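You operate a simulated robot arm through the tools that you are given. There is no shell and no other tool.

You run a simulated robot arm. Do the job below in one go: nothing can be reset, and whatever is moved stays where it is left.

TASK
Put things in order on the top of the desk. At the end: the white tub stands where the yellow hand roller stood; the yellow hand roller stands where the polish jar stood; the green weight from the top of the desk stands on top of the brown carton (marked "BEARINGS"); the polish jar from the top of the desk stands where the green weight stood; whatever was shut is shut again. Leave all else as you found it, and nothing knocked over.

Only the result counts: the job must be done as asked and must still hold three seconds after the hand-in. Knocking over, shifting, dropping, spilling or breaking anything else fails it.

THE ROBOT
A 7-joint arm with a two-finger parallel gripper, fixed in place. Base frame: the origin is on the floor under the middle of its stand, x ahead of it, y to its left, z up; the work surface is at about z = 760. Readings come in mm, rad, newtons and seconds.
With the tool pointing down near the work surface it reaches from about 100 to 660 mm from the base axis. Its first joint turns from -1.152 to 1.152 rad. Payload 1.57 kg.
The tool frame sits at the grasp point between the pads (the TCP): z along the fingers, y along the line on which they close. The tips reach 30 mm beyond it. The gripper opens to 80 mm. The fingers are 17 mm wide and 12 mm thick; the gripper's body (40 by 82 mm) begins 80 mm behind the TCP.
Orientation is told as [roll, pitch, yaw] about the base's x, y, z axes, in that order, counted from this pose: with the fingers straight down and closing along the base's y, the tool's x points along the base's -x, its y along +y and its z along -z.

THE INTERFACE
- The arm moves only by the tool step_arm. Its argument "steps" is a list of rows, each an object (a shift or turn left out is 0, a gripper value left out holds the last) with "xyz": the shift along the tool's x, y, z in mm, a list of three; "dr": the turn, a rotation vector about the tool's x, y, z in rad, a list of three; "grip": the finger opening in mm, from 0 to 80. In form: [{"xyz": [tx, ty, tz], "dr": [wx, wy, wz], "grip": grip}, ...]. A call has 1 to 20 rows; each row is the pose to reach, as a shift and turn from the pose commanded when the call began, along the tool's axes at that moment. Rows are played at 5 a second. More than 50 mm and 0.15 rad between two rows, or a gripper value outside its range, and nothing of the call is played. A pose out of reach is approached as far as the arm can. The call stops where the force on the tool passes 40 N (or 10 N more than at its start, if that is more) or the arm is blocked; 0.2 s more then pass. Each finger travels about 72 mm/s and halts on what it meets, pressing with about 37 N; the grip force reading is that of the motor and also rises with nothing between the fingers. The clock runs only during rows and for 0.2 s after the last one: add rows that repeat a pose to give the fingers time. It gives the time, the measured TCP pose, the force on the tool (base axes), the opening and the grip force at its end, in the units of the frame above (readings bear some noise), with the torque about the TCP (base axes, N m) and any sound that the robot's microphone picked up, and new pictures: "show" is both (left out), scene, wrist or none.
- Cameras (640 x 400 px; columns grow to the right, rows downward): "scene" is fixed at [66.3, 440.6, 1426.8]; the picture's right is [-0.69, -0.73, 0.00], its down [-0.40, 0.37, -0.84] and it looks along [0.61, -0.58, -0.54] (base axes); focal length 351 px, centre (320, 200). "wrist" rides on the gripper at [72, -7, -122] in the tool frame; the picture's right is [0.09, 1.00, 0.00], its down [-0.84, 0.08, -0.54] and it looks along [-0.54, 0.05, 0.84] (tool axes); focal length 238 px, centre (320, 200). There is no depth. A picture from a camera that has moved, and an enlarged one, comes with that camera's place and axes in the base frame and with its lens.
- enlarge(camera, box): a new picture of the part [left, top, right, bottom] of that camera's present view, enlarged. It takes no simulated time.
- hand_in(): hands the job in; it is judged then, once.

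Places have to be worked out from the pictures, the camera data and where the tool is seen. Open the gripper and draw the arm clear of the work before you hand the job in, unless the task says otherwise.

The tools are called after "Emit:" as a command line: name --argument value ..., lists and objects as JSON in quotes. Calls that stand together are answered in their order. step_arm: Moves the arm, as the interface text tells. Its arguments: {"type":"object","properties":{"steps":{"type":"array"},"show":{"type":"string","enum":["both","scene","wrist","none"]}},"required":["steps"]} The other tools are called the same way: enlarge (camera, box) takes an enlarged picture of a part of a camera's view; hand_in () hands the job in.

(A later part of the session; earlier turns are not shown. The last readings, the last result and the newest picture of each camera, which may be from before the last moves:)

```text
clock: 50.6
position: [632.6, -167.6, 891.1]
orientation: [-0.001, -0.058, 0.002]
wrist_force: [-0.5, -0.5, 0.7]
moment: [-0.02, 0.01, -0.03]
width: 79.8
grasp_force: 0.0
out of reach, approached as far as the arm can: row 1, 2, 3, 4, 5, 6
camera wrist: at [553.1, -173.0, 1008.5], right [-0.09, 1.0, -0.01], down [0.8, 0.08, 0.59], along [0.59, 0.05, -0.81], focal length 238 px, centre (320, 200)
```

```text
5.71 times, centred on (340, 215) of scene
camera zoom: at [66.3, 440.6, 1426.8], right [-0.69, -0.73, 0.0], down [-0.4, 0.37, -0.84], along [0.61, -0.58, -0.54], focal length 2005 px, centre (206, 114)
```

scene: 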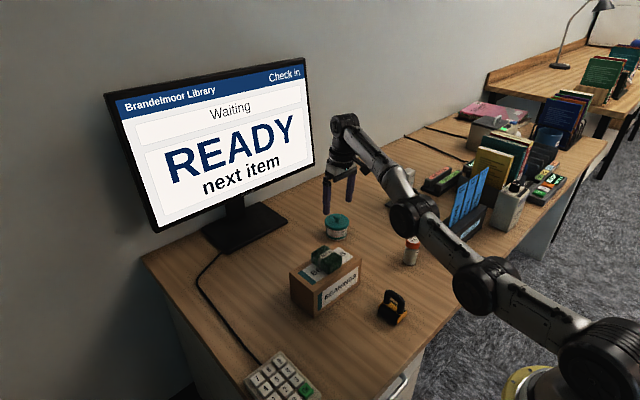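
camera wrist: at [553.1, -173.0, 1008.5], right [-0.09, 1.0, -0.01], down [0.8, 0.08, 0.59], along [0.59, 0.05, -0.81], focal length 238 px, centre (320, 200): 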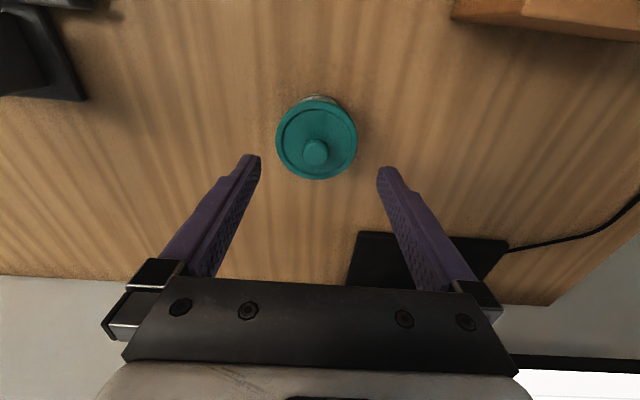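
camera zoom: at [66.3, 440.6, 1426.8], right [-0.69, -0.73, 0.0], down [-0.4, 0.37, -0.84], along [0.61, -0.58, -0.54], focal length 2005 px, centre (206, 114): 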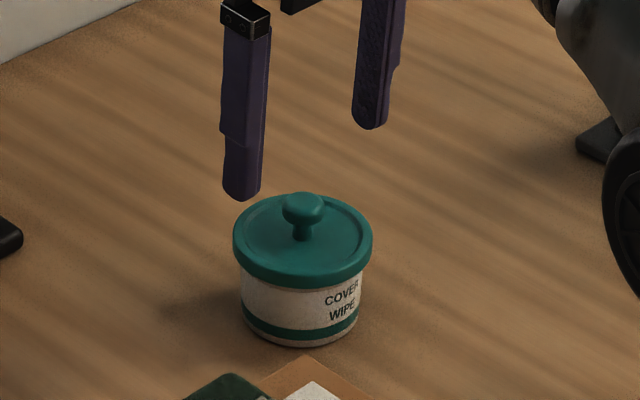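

Safe again and the tub is unmoved. I increase the outward tilt to 0.30 rad so the wrist stays well within reach.

Emit:
step_arm --steps '[{"xyz": [0, 0, -5], "dr": [0, -0.08, 0]}, {"xyz": [0, 0, -5], "dr": [0, -0.16, 0]}, {"xyz": [0, 0, -5], "dr": [0, -0.24, 0]}, {"xyz": [0, 0, -5], "dr": [0, -0.24, 0]}]'

Emit:
enlarge --camera "wrist" --box '[220, 70, 420, 230]'

```text
clock: 51.6
position: [669.9, -176.9, 902.6]
orientation: [0.002, -0.244, 0.002]
wrist_force: [-0.3, -0.3, 0.2]
moment: [0.0, -0.01, -0.02]
width: 80.0
grasp_force: 0.0
out of reach, approached as far as the arm can: row 1, 2, 3, 4
camera wrist: at [569.5, -183.6, 1002.4], right [-0.09, 1.0, -0.02], down [0.68, 0.08, 0.73], along [0.73, 0.05, -0.68], focal length 238 px, centre (320, 200)
```

scene: 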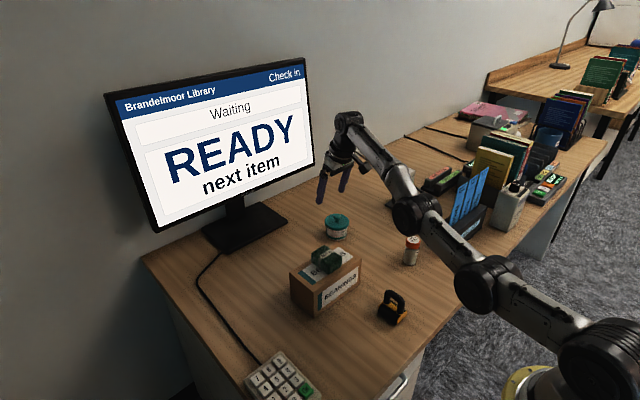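
wrist: 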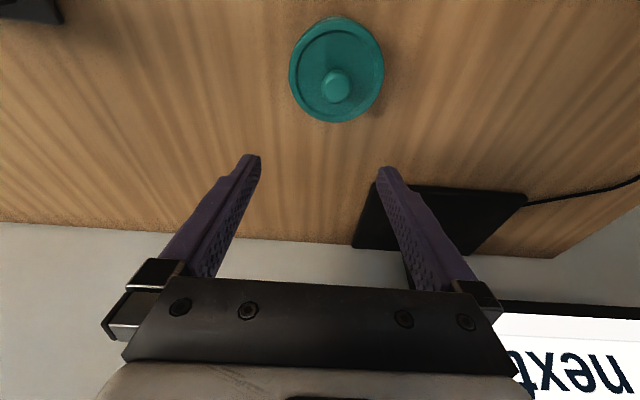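

```text
2.50 times, centred on (320, 150) of wrist
camera zoom: at [569.5, -183.6, 1002.4], right [-0.09, 1.0, -0.02], down [0.68, 0.08, 0.73], along [0.73, 0.05, -0.68], focal length 596 px, centre (320, 325)
```

zoom: 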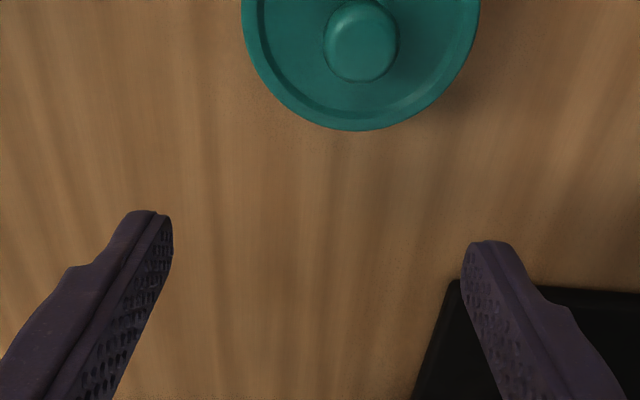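

The arm was stuck at full extension (singular), so the tilt just swung the tips outward. I retract inward to about x≈580 first, then I'll re-approach with the tilt already set.

Emit:
step_arm --steps '[{"xyz": [25, 0, -15]}, {"xyz": [60, 0, -30]}, {"xyz": [90, 0, -41]}, {"xyz": [90, 0, -41]}, {"xyz": [90, 0, -41]}]'

```text
clock: 52.8
position: [667.8, -203.4, 933.2]
orientation: [0.007, -0.242, 0.005]
wrist_force: [-0.2, -0.2, -0.7]
moment: [0.0, 0.0, -0.03]
width: 80.1
grasp_force: 0.1
out of reach, approached as far as the arm can: row 1, 2, 3, 4, 5
camera wrist: at [567.7, -209.8, 1035.1], right [-0.1, 1.0, -0.01], down [0.68, 0.08, 0.73], along [0.73, 0.06, -0.69], focal length 238 px, centre (320, 200)
```

scene: 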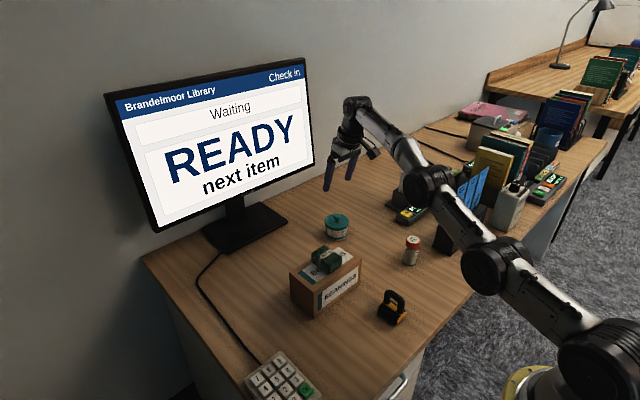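
wrist: 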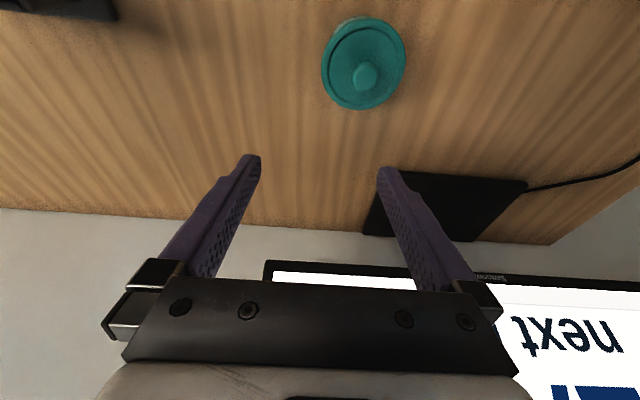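

Still stuck at the extension limit (it swung sideways instead). I undo the tilt while commanding up and inward to bring the arm out of the singular stretch.

Emit:
step_arm --steps '[{"xyz": [15, 7, -25], "dr": [0, 0.08, 0]}, {"xyz": [30, 14, -50], "dr": [0, 0.16, 0]}, {"xyz": [44, 20, -73], "dr": [0, 0.24, 0]}, {"xyz": [44, 20, -73], "dr": [0, 0.24, 0]}]'

```text
clock: 53.8
position: [605.4, -184.0, 993.2]
orientation: [0.002, -0.002, 0.001]
wrist_force: [-0.4, 0.5, -0.8]
moment: [0.0, -0.02, -0.01]
width: 80.0
grasp_force: 0.0
camera wrist: at [533.6, -190.5, 1115.7], right [-0.09, 1.0, 0.0], down [0.84, 0.08, 0.54], along [0.54, 0.05, -0.84], focal length 238 px, centre (320, 200)
```

scene: 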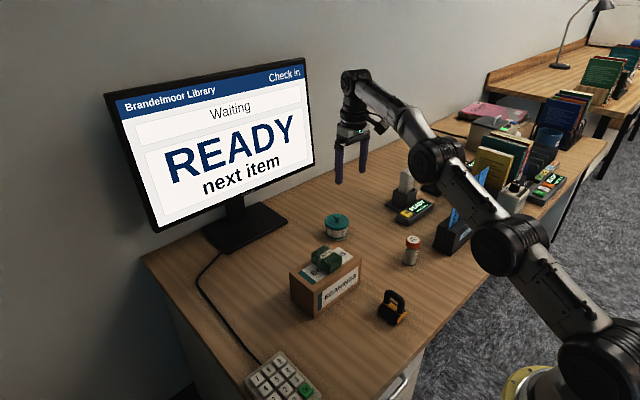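
wrist: 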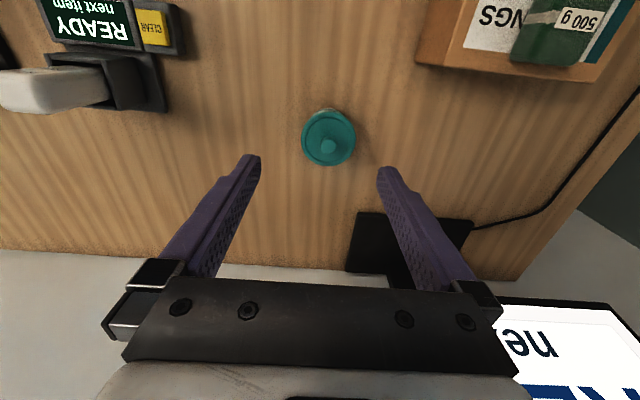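

Free again, vertical at (605,-184,993). I retract further to a comfortable radius and set the 0.30 rad tilt there.

Emit:
step_arm --steps '[{"xyz": [25, 7, 15]}, {"xyz": [50, 14, 30]}, {"xyz": [50, 14, 30], "dr": [0, -0.1, 0]}, {"xyz": [50, 14, 30], "dr": [0, -0.2, 0]}, {"xyz": [50, 14, 30], "dr": [0, -0.3, 0]}, {"xyz": [50, 14, 30], "dr": [0, -0.3, 0]}]'

```text
clock: 55.2
position: [556.1, -171.8, 964.5]
orientation: [0.001, -0.304, 0.002]
wrist_force: [-0.4, 0.8, 0.4]
moment: [0.01, -0.02, 0.0]
width: 80.0
grasp_force: 0.1
camera wrist: at [450.7, -176.9, 1058.5], right [-0.09, 1.0, -0.03], down [0.64, 0.08, 0.77], along [0.77, 0.05, -0.64], focal length 238 px, centre (320, 200)
```

scene: 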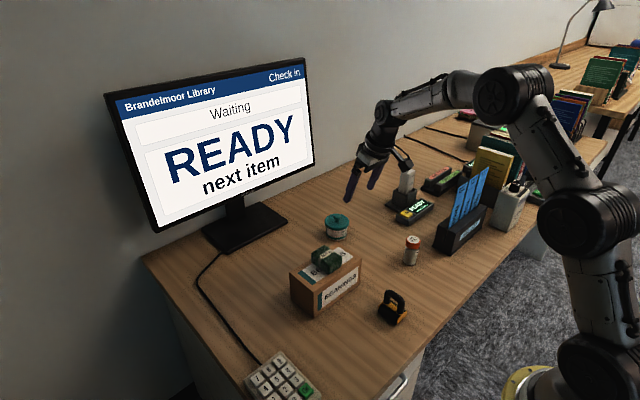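
wrist: 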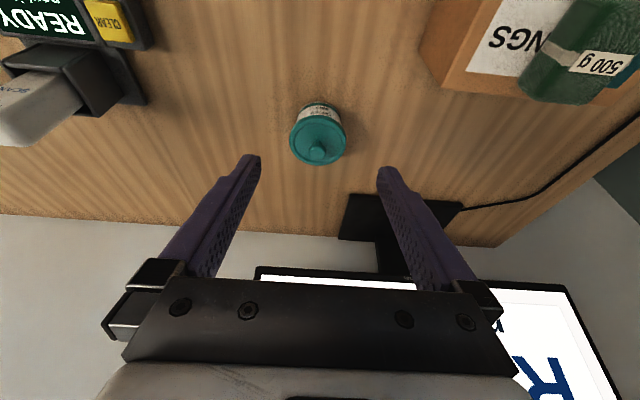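

With the elbow up the tilt now works, so I can grasp the white body below the overhanging lid: a tilt of 1.0 rad keeps the fingers under the lid (underside ≈z 802) and the camera clear of the desk. I first set that tilt at this safe height.

Emit:
step_arm --steps '[{"xyz": [0, 0, 0], "dr": [0, -0.12, 0]}, {"xyz": [0, 0, 0], "dr": [0, -0.24, 0]}, {"xyz": [0, 0, 0], "dr": [0, -0.36, 0]}, {"xyz": [0, 0, 0], "dr": [0, -0.48, 0]}, {"xyz": [0, 0, 0], "dr": [0, -0.6, 0]}, {"xyz": [0, 0, 0], "dr": [0, -0.697, 0]}, {"xyz": [0, 0, 0], "dr": [0, -0.697, 0]}]'

```text
clock: 56.8
position: [557.1, -170.7, 963.6]
orientation: [0.002, -1.0, 0.0]
wrist_force: [0.5, 0.5, -0.5]
moment: [-0.05, -0.01, -0.01]
width: 80.1
grasp_force: 0.0
camera wrist: at [414.6, -177.3, 969.4], right [-0.05, 1.0, -0.08], down [-0.01, 0.08, 1.0], along [1.0, 0.05, 0.0], focal length 238 px, centre (320, 200)
```

scene: 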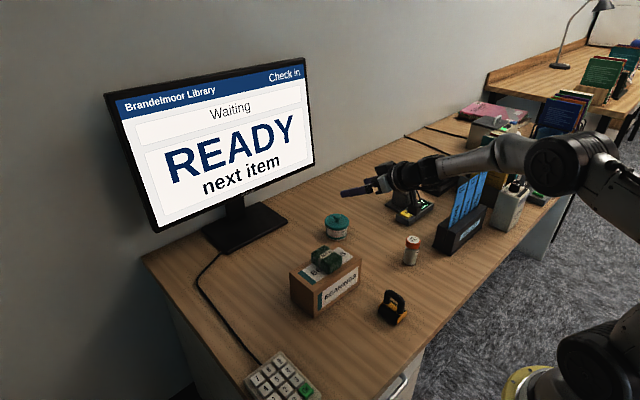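
wrist: 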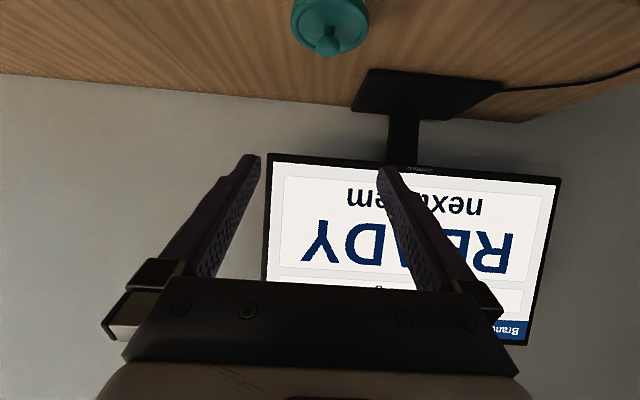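

Tilt of 1.0 rad reached cleanly. I look closely at the hand from the side to judge the camera housing's clearance.

Emit:
enlarge --camera "scene" --box '[320, 130, 480, 250]'

Emit:
enlarge --camera "wrist" --box '[240, 0, 420, 110]'

```text
3.33 times, centred on (400, 190) of scene
camera zoom: at [66.3, 440.6, 1426.8], right [-0.69, -0.73, 0.0], down [-0.4, 0.37, -0.84], along [0.61, -0.58, -0.54], focal length 1170 px, centre (53, 233)
```

zoom: 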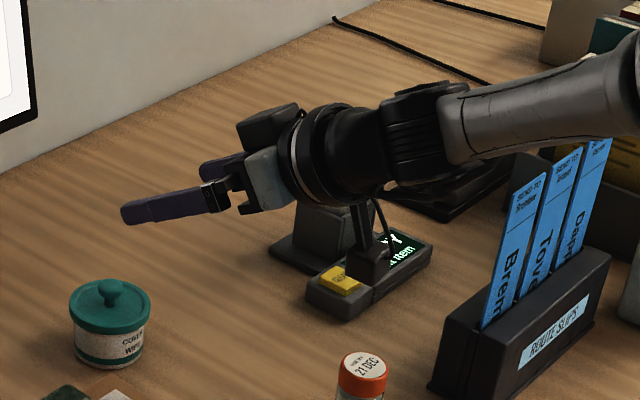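

```text
3.56 times, centred on (330, 55) of wrist
camera zoom: at [414.6, -177.3, 969.4], right [-0.05, 1.0, -0.08], down [-0.01, 0.08, 1.0], along [1.0, 0.05, 0.0], focal length 848 px, centre (284, 716)
```

zoom: 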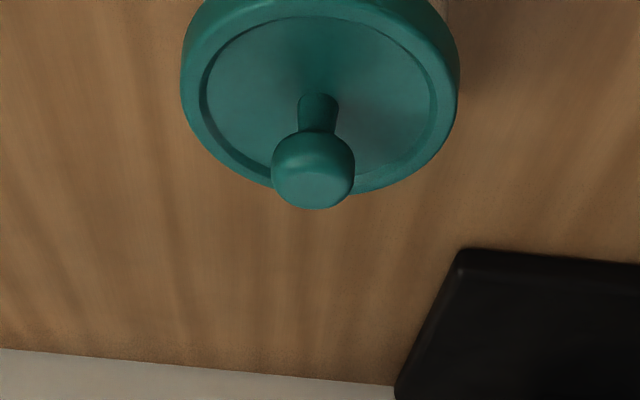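

The housing hangs roughly 25 mm below its lens, so I ease the tilt to 0.97 rad. I move to straddle position directly above the tub at TCP (624,-169.3,886).

Emit:
step_arm --steps '[{"xyz": [10, 0.5, 33], "dr": [0, 0.01, 0]}, {"xyz": [20, 1, 66], "dr": [0, 0.02, 0]}, {"xyz": [29.5, 1, 98.4], "dr": [0, 0.03, 0]}, {"xyz": [29.5, 1, 98.4], "dr": [0, 0.03, 0]}, {"xyz": [29.5, 1, 98.4], "dr": [0, 0.03, 0]}]'

Emit:
enlarge --camera "scene" --box '[300, 140, 440, 250]'

Emit:
enlarge --camera "wrist" --box '[200, 0, 440, 200]'

```text
clock: 58.0
position: [624.5, -169.3, 885.9]
orientation: [0.004, -0.97, -0.001]
wrist_force: [-0.5, 0.5, -1.3]
moment: [-0.01, -0.01, -0.01]
width: 79.9
grasp_force: 0.0
camera wrist: at [482.1, -175.0, 895.0], right [-0.05, 1.0, -0.07], down [0.03, 0.08, 1.0], along [1.0, 0.05, -0.03], focal length 238 px, centre (320, 200)
```

scene: 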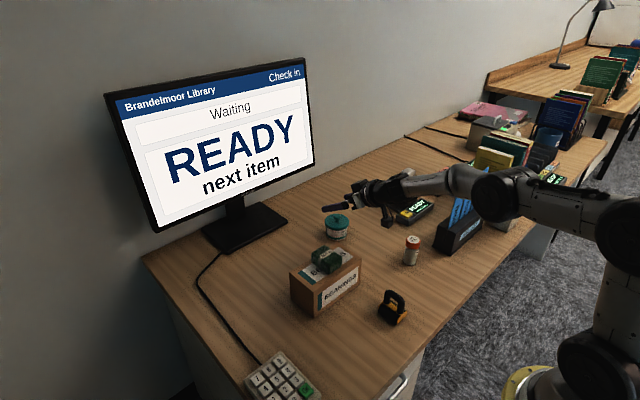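
wrist: 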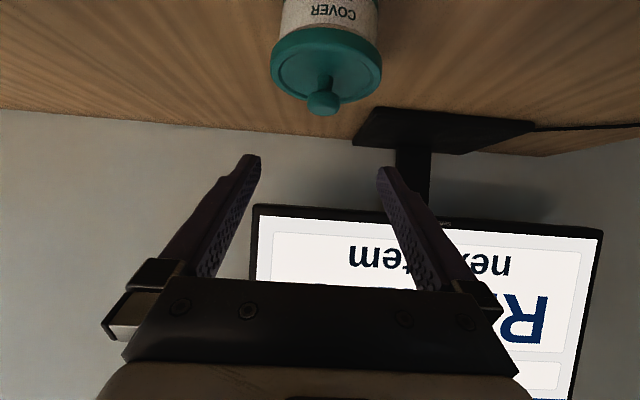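

```text
3.64 times, centred on (370, 195) of scene
camera zoom: at [66.3, 440.6, 1426.8], right [-0.69, -0.73, 0.0], down [-0.4, 0.37, -0.84], along [0.61, -0.58, -0.54], focal length 1276 px, centre (138, 218)
```

zoom: 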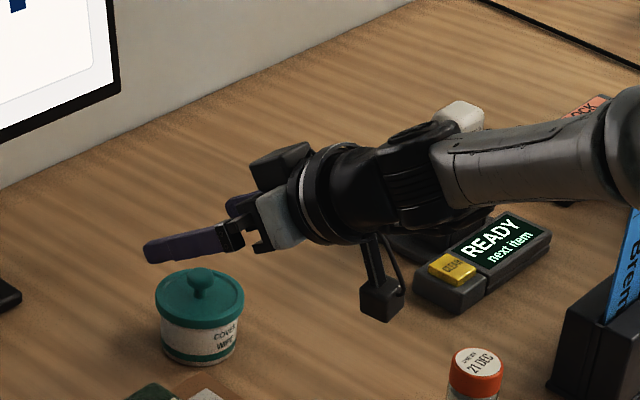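

```text
2.00 times, centred on (320, 100) of wrist
camera zoom: at [482.1, -175.0, 895.0], right [-0.05, 1.0, -0.07], down [0.03, 0.08, 1.0], along [1.0, 0.05, -0.03], focal length 477 px, centre (320, 400)
```

zoom: 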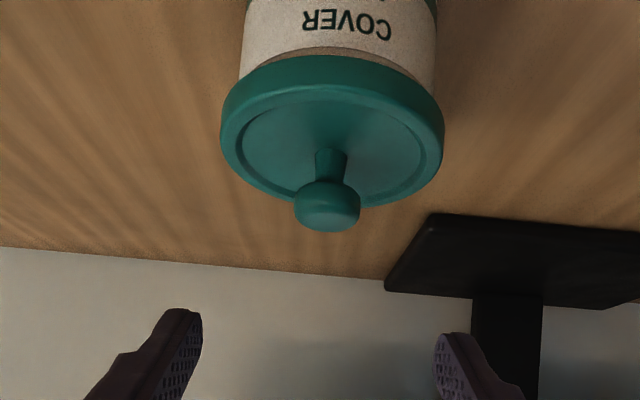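

Lid is centred between the fingers within ~0.5 mm. I descend 55 mm vertically and check before straddling the lid.

Emit:
step_arm --steps '[{"xyz": [20.6, -0.2, 14.1]}, {"xyz": [37.1, -0.4, 25.4]}, {"xyz": [45.4, -0.4, 31.1]}, {"xyz": [45.4, -0.4, 31.1]}]'

Emit:
enlarge --camera "scene" --box '[300, 160, 420, 250]'

Emit:
enlarge --camera "wrist" --box '[200, 0, 440, 200]'

```text
clock: 59.0
position: [624.2, -169.9, 830.9]
orientation: [0.003, -0.97, 0.0]
wrist_force: [-0.4, 0.1, -0.6]
moment: [0.02, -0.01, -0.06]
width: 80.0
grasp_force: 0.1
camera wrist: at [482.3, -175.9, 840.3], right [-0.05, 1.0, -0.07], down [0.03, 0.08, 1.0], along [1.0, 0.05, -0.03], focal length 238 px, centre (320, 200)
```

scene: 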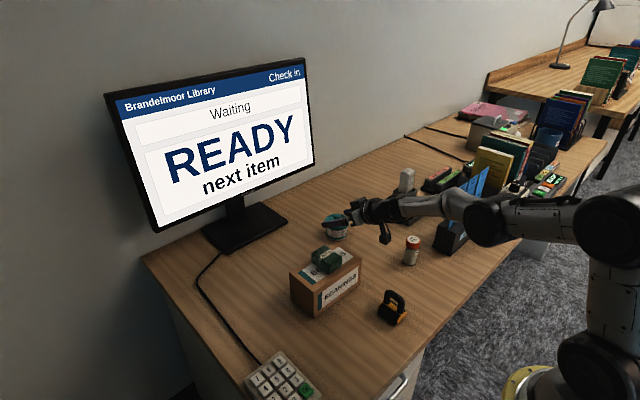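
wrist: 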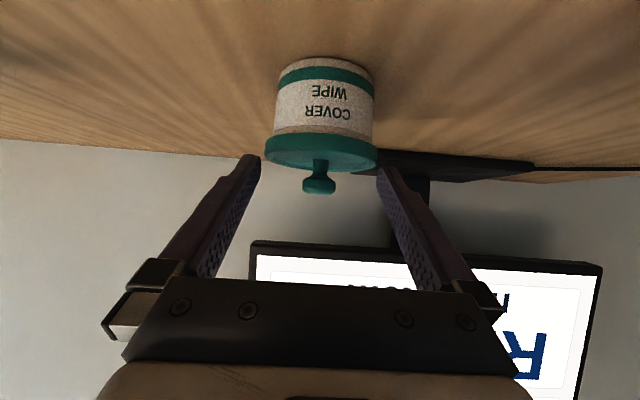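

```text
4.44 times, centred on (360, 205) of scene
camera zoom: at [66.3, 440.6, 1426.8], right [-0.69, -0.73, 0.0], down [-0.4, 0.37, -0.84], along [0.61, -0.58, -0.54], focal length 1560 px, centre (142, 178)
```

zoom: 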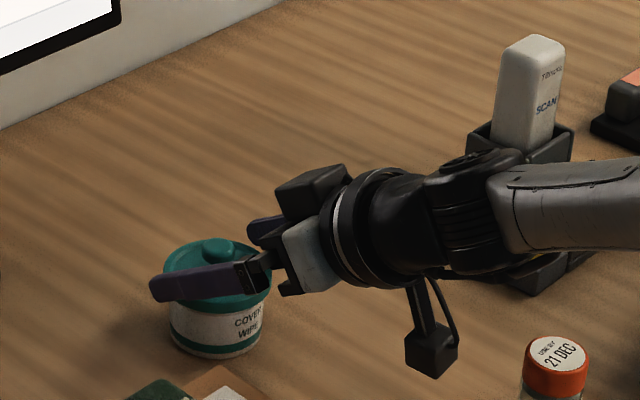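

```text
2.00 times, centred on (320, 100) of wrist
camera zoom: at [482.3, -175.9, 840.3], right [-0.05, 1.0, -0.07], down [0.03, 0.08, 1.0], along [1.0, 0.05, -0.03], focal length 477 px, centre (320, 400)
```

zoom: 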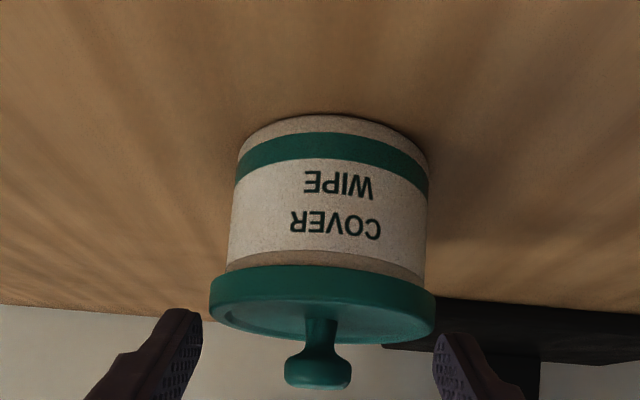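

Side view confirms the lid underside ≈z 801 and good centring. I descend the remaining 46 mm so the fingers flank the white body just above the desk.

Emit:
step_arm --steps '[{"xyz": [12.4, 0, 8.5]}, {"xyz": [24.7, 0, 17]}, {"xyz": [33, 0, 22.6]}, {"xyz": [37.1, 0, 25.4]}, {"xyz": [37.1, 0, 25.4]}]'

Emit:
enlarge --camera "scene" --box '[300, 180, 420, 260]'

Emit:
enlarge --camera "wrist" --box '[200, 80, 440, 280]'

```text
clock: 60.2
position: [623.1, -169.3, 785.5]
orientation: [0.003, -0.97, -0.002]
wrist_force: [-0.6, -1.6, -0.2]
moment: [-0.01, -0.03, -0.01]
width: 80.2
grasp_force: 0.0
camera wrist: at [482.0, -175.6, 795.0], right [-0.05, 1.0, -0.07], down [0.03, 0.08, 1.0], along [1.0, 0.05, -0.03], focal length 238 px, centre (320, 200)
```

scene: 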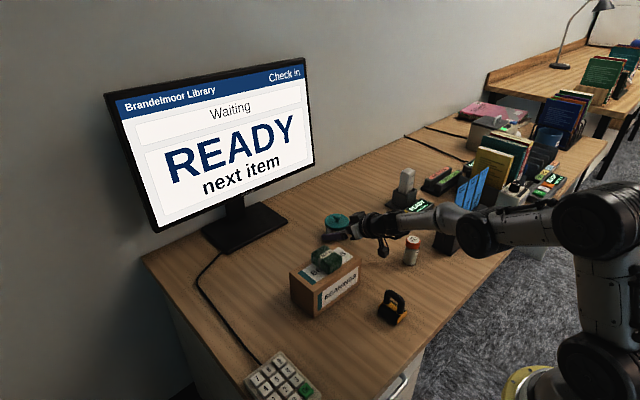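
wrist: 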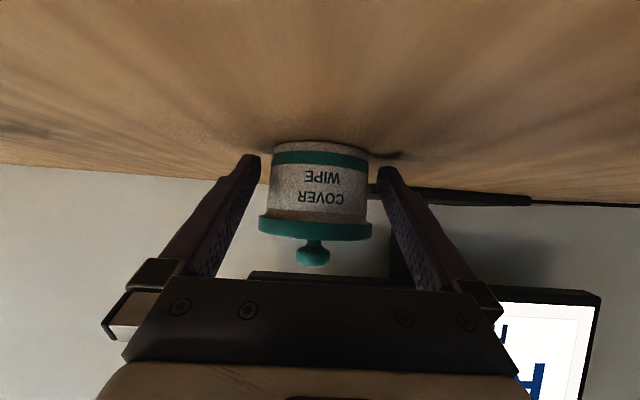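

```text
5.00 times, centred on (360, 220) of scene
camera zoom: at [66.3, 440.6, 1426.8], right [-0.69, -0.73, 0.0], down [-0.4, 0.37, -0.84], along [0.61, -0.58, -0.54], focal length 1754 px, centre (120, 100)
```

zoom: 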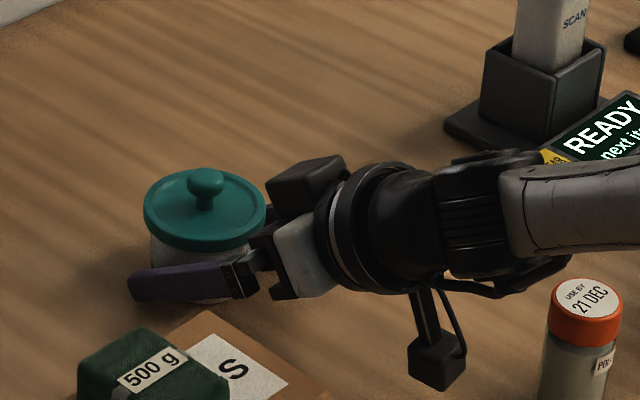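

```text
2.00 times, centred on (320, 180) of wrist
camera zoom: at [482.0, -175.6, 795.0], right [-0.05, 1.0, -0.07], down [0.03, 0.08, 1.0], along [1.0, 0.05, -0.03], focal length 477 px, centre (320, 240)
```

zoom: 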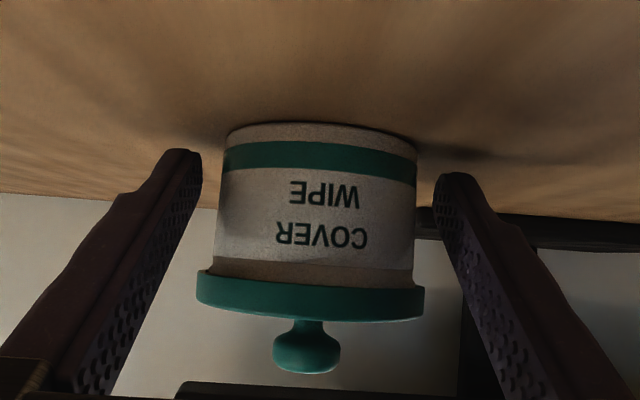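

The fingers flank the white body below the lid, centred. I close gently and check the width (≈62–63 expected for the body, ≈71 would mean the lid).

Emit:
step_arm --steps '[{"xyz": [0, 0, 0], "grip": 72}, {"xyz": [0, 0, 0], "grip": 66}, {"xyz": [0, 0, 0], "grip": 62}, {"xyz": [0, 0, 0], "grip": 58}, {"xyz": [0, 0, 0], "grip": 57}, {"xyz": [0, 0, 0], "grip": 57}]'

Emit:
enlarge --camera "wrist" --box '[200, 80, 440, 280]'

Emit:
enlarge --camera "scene" --box '[300, 180, 420, 260]'

```text
clock: 61.6
position: [622.7, -168.6, 784.5]
orientation: [0.003, -0.971, -0.003]
wrist_force: [0.0, -1.8, -0.1]
moment: [-0.05, 0.07, 0.01]
width: 63.1
grasp_force: 36.8
camera wrist: at [482.0, -175.7, 795.1], right [-0.05, 1.0, -0.07], down [0.03, 0.08, 1.0], along [1.0, 0.05, -0.03], focal length 238 px, centre (320, 200)
```

scene: 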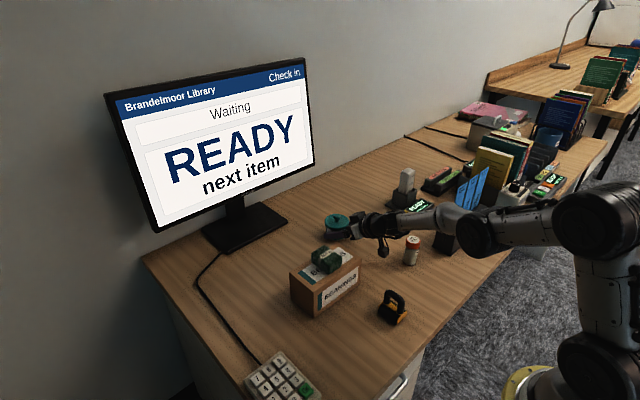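
wrist: 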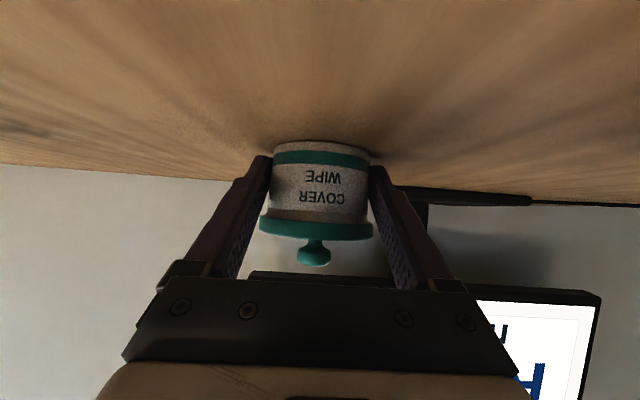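

```text
2.00 times, centred on (320, 180) of wrist
camera zoom: at [482.0, -175.7, 795.1], right [-0.05, 1.0, -0.07], down [0.03, 0.08, 1.0], along [1.0, 0.05, -0.03], focal length 477 px, centre (320, 240)
```

zoom: 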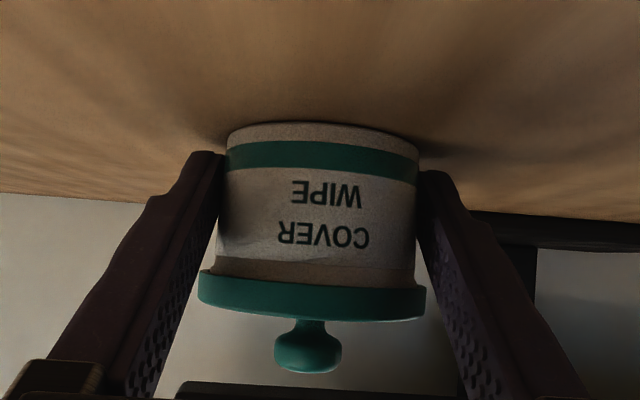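

```text
5.00 times, centred on (360, 220) of scene
camera zoom: at [66.3, 440.6, 1426.8], right [-0.69, -0.73, 0.0], down [-0.4, 0.37, -0.84], along [0.61, -0.58, -0.54], focal length 1754 px, centre (120, 100)
```

zoom: 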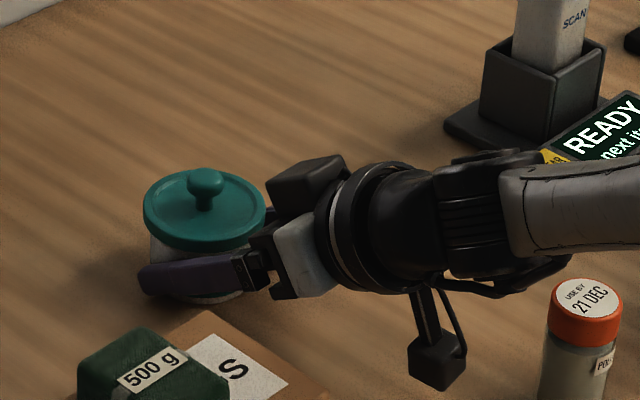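

Width 63.1 mm: the body is held, not the lid. I lift just 8 mm first and check lid and body rise together.

Emit:
step_arm --steps '[{"xyz": [-1.65, 0, -1.13]}, {"xyz": [-3.3, 0, -2.26]}, {"xyz": [-6.6, 0, -4.52]}, {"xyz": [-6.6, 0, -4.52]}, {"xyz": [-6.6, 0, -4.52]}]'

Emit:
enlarge --camera "wrist" --box '[200, 80, 440, 280]'

Emit:
enlarge --camera "scene" --box '[300, 180, 420, 260]'

```text
clock: 62.8
position: [622.8, -169.3, 793.7]
orientation: [0.005, -0.968, -0.001]
wrist_force: [0.1, 0.3, -3.9]
moment: [-0.01, 0.07, -0.02]
width: 63.3
grasp_force: 37.0
camera wrist: at [481.6, -175.7, 803.1], right [-0.05, 1.0, -0.07], down [0.03, 0.08, 1.0], along [1.0, 0.05, -0.03], focal length 238 px, centre (320, 200)
```

scene: 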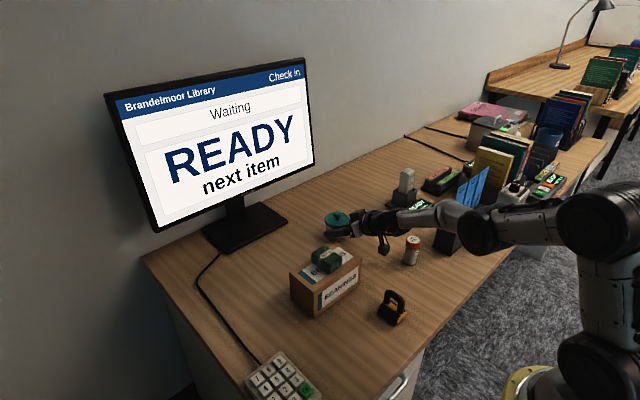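
wrist: 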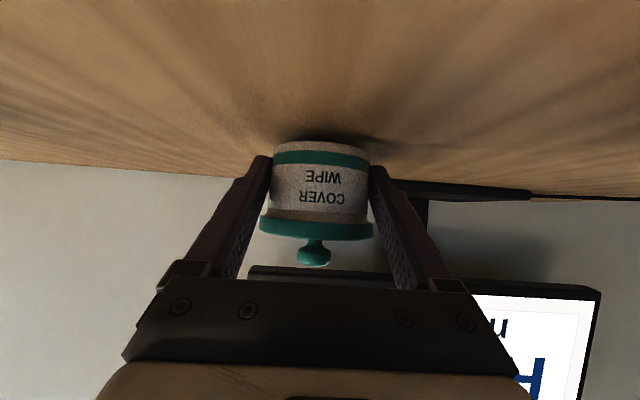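

```text
2.00 times, centred on (320, 180) of wrist
camera zoom: at [481.6, -175.7, 803.1], right [-0.05, 1.0, -0.07], down [0.03, 0.08, 1.0], along [1.0, 0.05, -0.03], focal length 477 px, centre (320, 240)
```

zoom: 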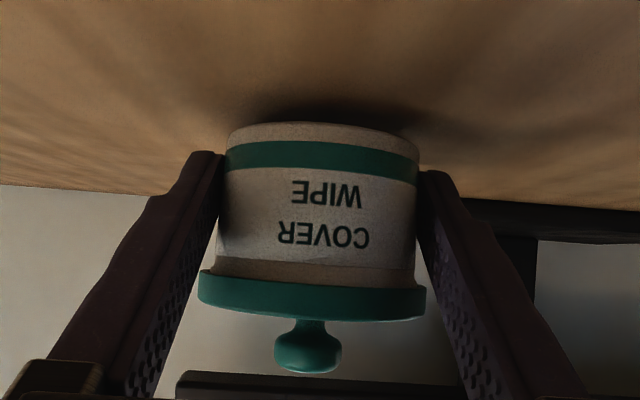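

```text
5.00 times, centred on (360, 220) of scene
camera zoom: at [66.4, 440.6, 1426.8], right [-0.69, -0.73, 0.0], down [-0.4, 0.37, -0.84], along [0.61, -0.58, -0.54], focal length 1754 px, centre (120, 100)
```

zoom: 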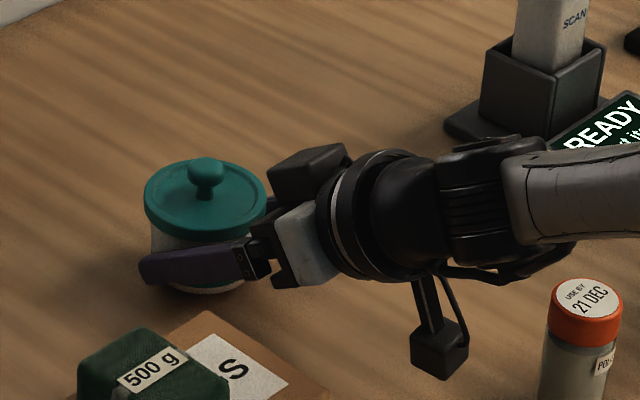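

The tub rises level with its lid seated (≈4 N). I lift it smoothly to TCP z≈950 so the hand can clear the carton and weight.

Emit:
step_arm --steps '[{"xyz": [-4.1, 0, -2.8]}, {"xyz": [-12.4, 0, -8.5]}, {"xyz": [-24.7, 0, -17]}, {"xyz": [-41.2, 0, -28.3]}, {"xyz": [-61.9, 0, -42.4]}, {"xyz": [-82.5, 0, -56.5]}, {"xyz": [-103.1, 0, -70.7]}, {"xyz": [-119.6, 0, -82]}, {"xyz": [-128.7, 0, -88.2]}, {"xyz": [-128.7, 0, -88.2]}]'

Emit:
enlarge --camera "scene" --box '[300, 130, 440, 260]'

```text
clock: 65.0
position: [623.7, -171.0, 948.7]
orientation: [0.002, -0.967, -0.001]
wrist_force: [1.4, 0.2, -4.1]
moment: [-0.03, 0.09, 0.02]
width: 63.4
grasp_force: 37.4
camera wrist: at [481.4, -176.7, 959.3], right [-0.05, 1.0, -0.07], down [0.03, 0.08, 1.0], along [1.0, 0.05, -0.03], focal length 238 px, centre (320, 200)
```

scene: 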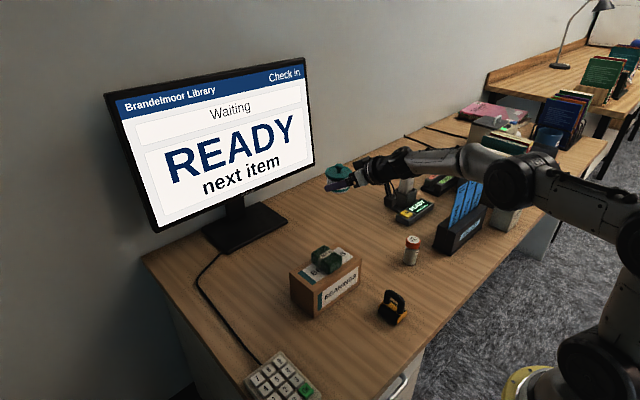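
wrist: 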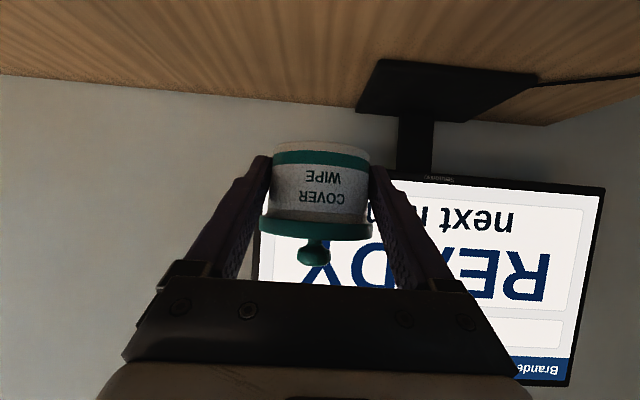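

```text
3.08 times, centred on (370, 195) of scene
camera zoom: at [66.4, 440.6, 1426.8], right [-0.69, -0.73, 0.0], down [-0.4, 0.37, -0.84], along [0.61, -0.58, -0.54], focal length 1080 px, centre (166, 215)
```

zoom: 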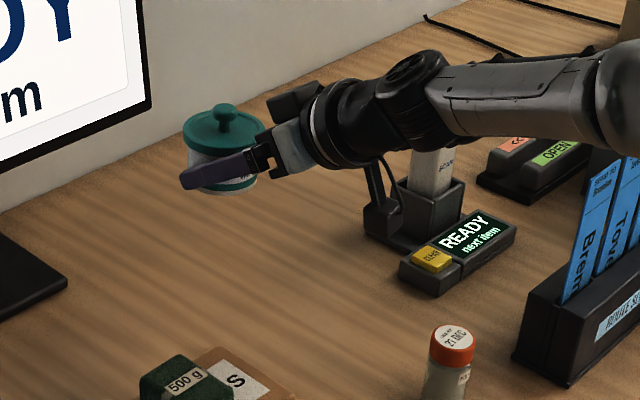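

The tub hangs level with the lid on. I carry it smoothly in +y past the far side of the carton to above the roller's old spot (577.4,170.5), adding 0.1 rad yaw so the hand will clear both keypad and carton.

Emit:
step_arm --steps '[{"xyz": [1.0, 10.2, -1.5], "dr": [-0.0025, 0, -0.0017]}, {"xyz": [3.4, 33.9, -4.9], "dr": [-0.0083, 0, -0.0057]}, {"xyz": [6.4, 64.4, -9.3], "dr": [-0.0157, 0, -0.0107]}, {"xyz": [9.8, 98.3, -14.3], "dr": [-0.0239, 0, -0.0164]}, {"xyz": [13.1, 132.2, -19.2], "dr": [-0.0322, 0, -0.022]}, {"xyz": [16.5, 166.1, -24.1], "dr": [-0.0404, 0, -0.0277]}, {"xyz": [19.9, 200, -29], "dr": [-0.0487, 0, -0.0333]}, {"xyz": [23.3, 233.8, -33.9], "dr": [-0.0569, 0, -0.039]}, {"xyz": [26.6, 267.7, -38.9], "dr": [-0.0652, 0, -0.0446]}, {"xyz": [29.7, 298.2, -43.3], "dr": [-0.0726, 0, -0.0497]}, {"xyz": [32, 322, -46.7], "dr": [-0.0784, 0, -0.0537]}, {"xyz": [33.4, 335.5, -48.7], "dr": [-0.0817, 0, -0.0559]}, {"xyz": [33.7, 338.9, -49.2], "dr": [-0.0825, 0, -0.0565]}, {"xyz": [33.7, 338.9, -49.2], "dr": [-0.0825, 0, -0.0565]}]'

Emit:
enlarge --camera "scene" --box '[200, 180, 400, 340]'

Emit:
enlarge --camera "wrist" --box '[200, 0, 440, 280]'

```text
clock: 68.0
position: [563.1, 168.2, 949.3]
orientation: [0.005, -0.97, 0.098]
wrist_force: [-0.9, 0.0, -4.2]
moment: [-0.01, 0.07, -0.02]
width: 63.2
grasp_force: 37.1
camera wrist: at [422.2, 148.2, 959.0], right [-0.15, 0.99, -0.07], down [0.02, 0.08, 1.0], along [0.99, 0.15, -0.03], focal length 238 px, centre (320, 200)
```

scene: 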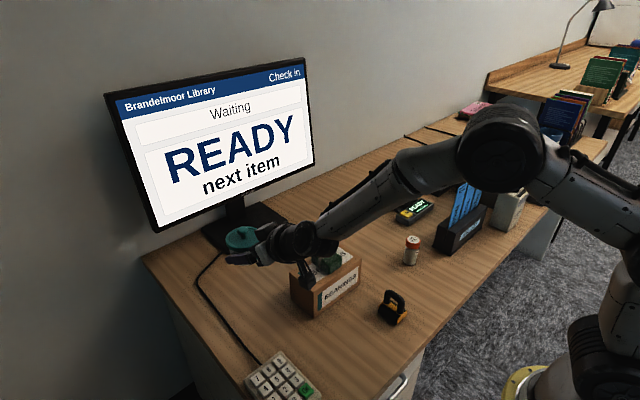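
wrist: 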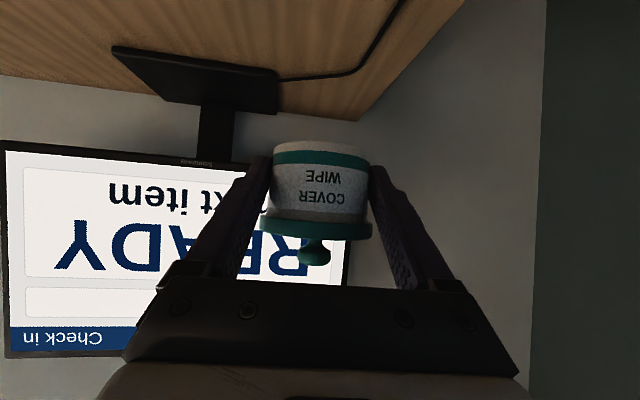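

```text
2.50 times, centred on (300, 260) of scene
camera zoom: at [66.4, 440.6, 1426.7], right [-0.69, -0.73, 0.0], down [-0.4, 0.37, -0.84], along [0.61, -0.58, -0.54], focal length 877 px, centre (370, 50)
```

zoom: 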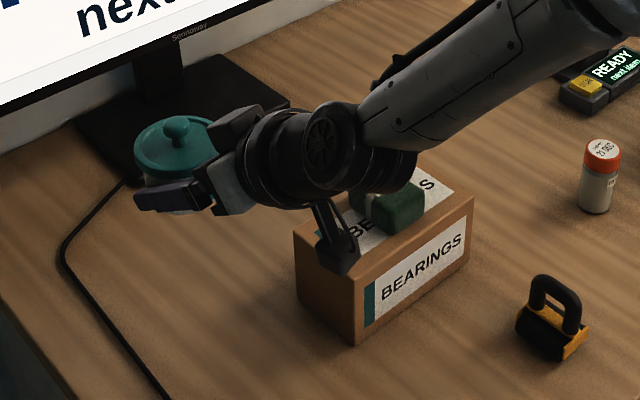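

```text
1.43 times, centred on (320, 140) of wrist
camera zoom: at [422.2, 148.2, 959.0], right [-0.15, 0.99, -0.07], down [0.02, 0.08, 1.0], along [0.99, 0.15, -0.03], focal length 340 px, centre (320, 286)
```

zoom: 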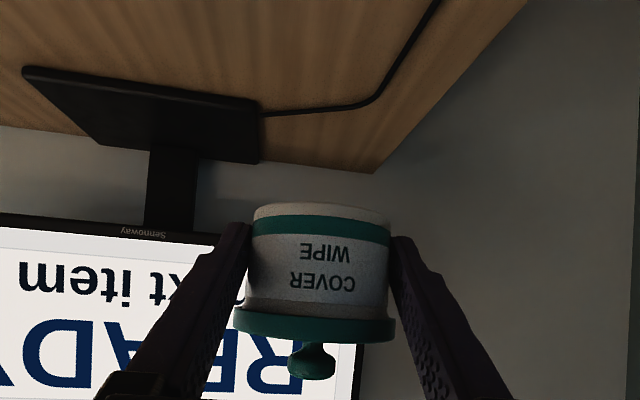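

On station at (563,168.5) with yaw 0.1, so the tub centre is over (577,170). I descend to about 7 mm above the desk.

Emit:
step_arm --steps '[{"xyz": [8.2, 0, 5.7]}, {"xyz": [28.9, 0, 19.8]}, {"xyz": [53.6, 0, 36.7]}, {"xyz": [78.4, 0, 53.7]}, {"xyz": [99, 0, 67.8]}, {"xyz": [115.5, 0, 79.1]}, {"xyz": [123.7, 0, 84.8]}, {"xyz": [127.6, 0, 88.2]}, {"xyz": [129.1, 0, 89.3]}, {"xyz": [129.1, 0, 89.3]}]'

Emit:
enlarge --camera "scene" --box '[200, 220, 400, 380]'

Emit:
enlarge --camera "wrist" --box '[200, 80, 440, 280]'

```text
clock: 70.2
position: [563.5, 170.2, 793.2]
orientation: [0.003, -0.971, 0.101]
wrist_force: [-0.5, 0.0, -4.4]
moment: [-0.02, 0.06, 0.01]
width: 63.3
grasp_force: 37.3
camera wrist: at [423.2, 148.9, 802.7], right [-0.15, 0.99, -0.07], down [0.02, 0.08, 1.0], along [0.99, 0.15, -0.03], focal length 238 px, centre (320, 200)
```

scene: 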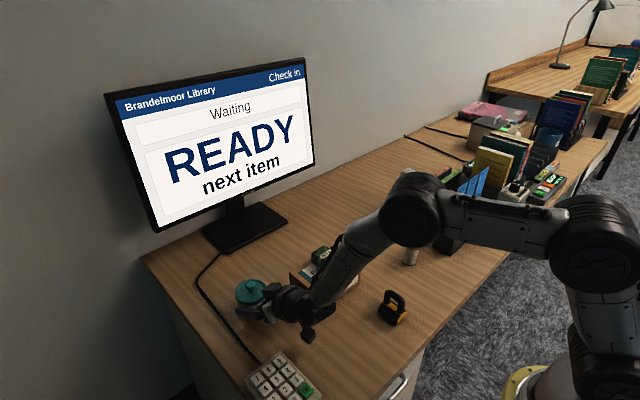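
wrist: 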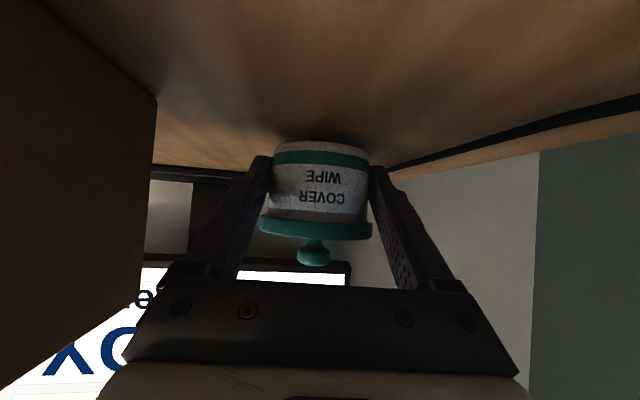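

```text
2.50 times, centred on (300, 300) of scene
camera zoom: at [66.4, 440.6, 1426.7], right [-0.69, -0.73, 0.0], down [-0.4, 0.37, -0.84], along [0.61, -0.58, -0.54], focal length 877 px, centre (370, -50)
```

zoom: 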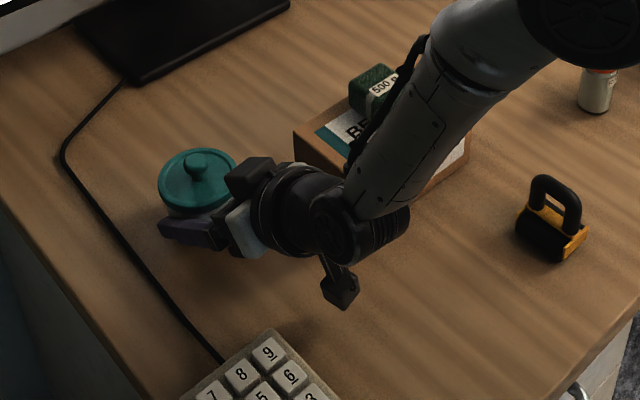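

```text
2.00 times, centred on (320, 180) of wrist
camera zoom: at [423.2, 148.9, 802.7], right [-0.15, 0.99, -0.07], down [0.02, 0.08, 1.0], along [0.99, 0.15, -0.03], focal length 477 px, centre (320, 240)
```

zoom: 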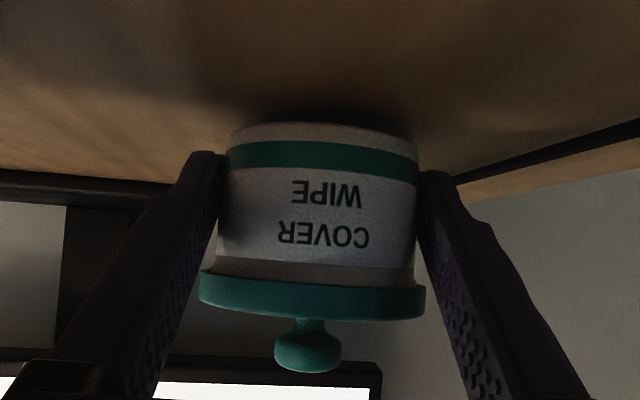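

About 8 mm above the desk, tub level. I lower in small steps until I feel the desk.

Emit:
step_arm --steps '[{"xyz": [3.3, 0, 2.26]}, {"xyz": [4.95, 0, 3.39]}, {"xyz": [5.36, 0, 3.67]}, {"xyz": [5.36, 0, 3.67]}]' --show "none"

```text
clock: 71.2
position: [564.0, 169.3, 787.2]
orientation: [0.003, -0.972, 0.1]
wrist_force: [-0.4, -0.1, -4.4]
moment: [-0.02, 0.08, -0.04]
width: 63.2
grasp_force: 37.3
```

Emit:
step_arm --steps '[{"xyz": [0.41, 0, 0.28]}, {"xyz": [0.82, 0, 0.57]}, {"xyz": [0.82, 0, 0.57]}]' --show "none"

```text
clock: 72.0
position: [565.1, 169.6, 786.3]
orientation: [0.003, -0.97, 0.099]
wrist_force: [0.9, 0.1, -3.9]
moment: [0.0, 0.05, 0.02]
width: 63.0
grasp_force: 37.0
```

Still hanging free (−3.9 N); I lower another millimetre.

Emit:
step_arm --steps '[{"xyz": [0.41, 0, 0.28]}, {"xyz": [0.82, 0, 0.57]}, {"xyz": [0.82, 0, 0.57]}]' --show "none"

```text
clock: 72.8
position: [564.4, 169.7, 786.0]
orientation: [0.003, -0.972, 0.1]
wrist_force: [-2.0, 0.3, 2.4]
moment: [0.02, 0.22, 0.02]
width: 63.5
grasp_force: 37.1
```

Contact made (load off, slight upward push). I open the fingers gradually and look.

Emit:
step_arm --steps '[{"xyz": [0, 0, 0], "grip": 65}, {"xyz": [0, 0, 0], "grip": 70}, {"xyz": [0, 0, 0], "grip": 76}, {"xyz": [0, 0, 0], "grip": 80}, {"xyz": [0, 0, 0], "grip": 80}]'

Emit:
enlarge --camera "wrist" --box '[200, 80, 440, 280]'

Emit:
enlarge --camera "scene" --box '[210, 240, 330, 340]'

```text
clock: 74.0
position: [563.5, 169.4, 785.0]
orientation: [0.004, -0.971, 0.099]
wrist_force: [0.3, -1.0, 0.4]
moment: [0.0, 0.02, 0.02]
width: 80.0
grasp_force: 0.1
camera wrist: at [423.4, 148.8, 794.3], right [-0.15, 0.99, -0.07], down [0.02, 0.08, 1.0], along [0.99, 0.15, -0.03], focal length 238 px, centre (320, 200)
```

scene: 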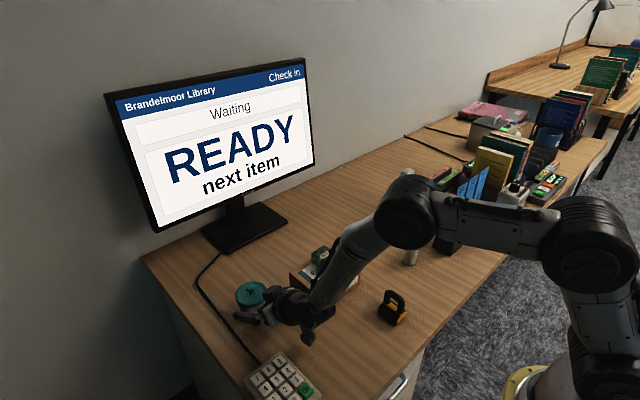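
wrist: 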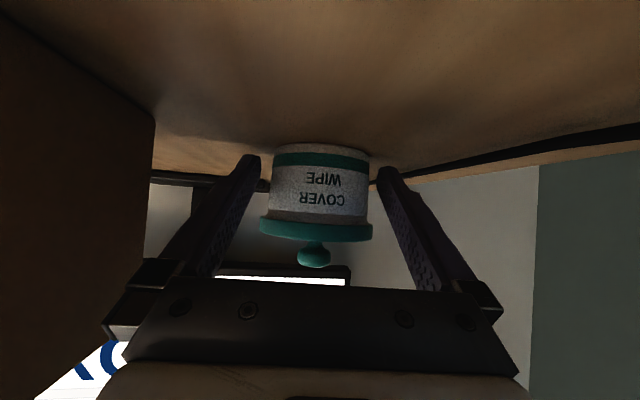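

```text
2.00 times, centred on (320, 180) of wrist
camera zoom: at [423.4, 148.8, 794.3], right [-0.15, 0.99, -0.07], down [0.02, 0.08, 1.0], along [0.99, 0.15, -0.03], focal length 477 px, centre (320, 240)
```

zoom: 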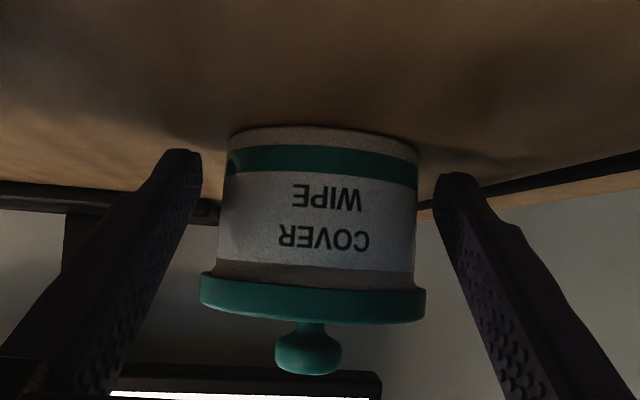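

```text
4.00 times, centred on (270, 290) of scene
camera zoom: at [66.3, 440.6, 1426.8], right [-0.69, -0.73, 0.0], down [-0.4, 0.37, -0.84], along [0.61, -0.58, -0.54], focal length 1404 px, centre (520, -160)
```

zoom: 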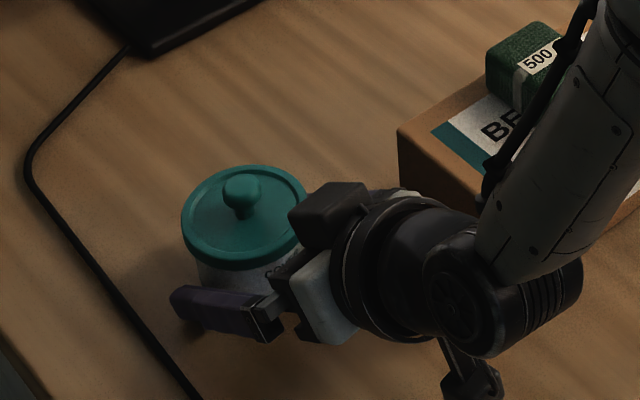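

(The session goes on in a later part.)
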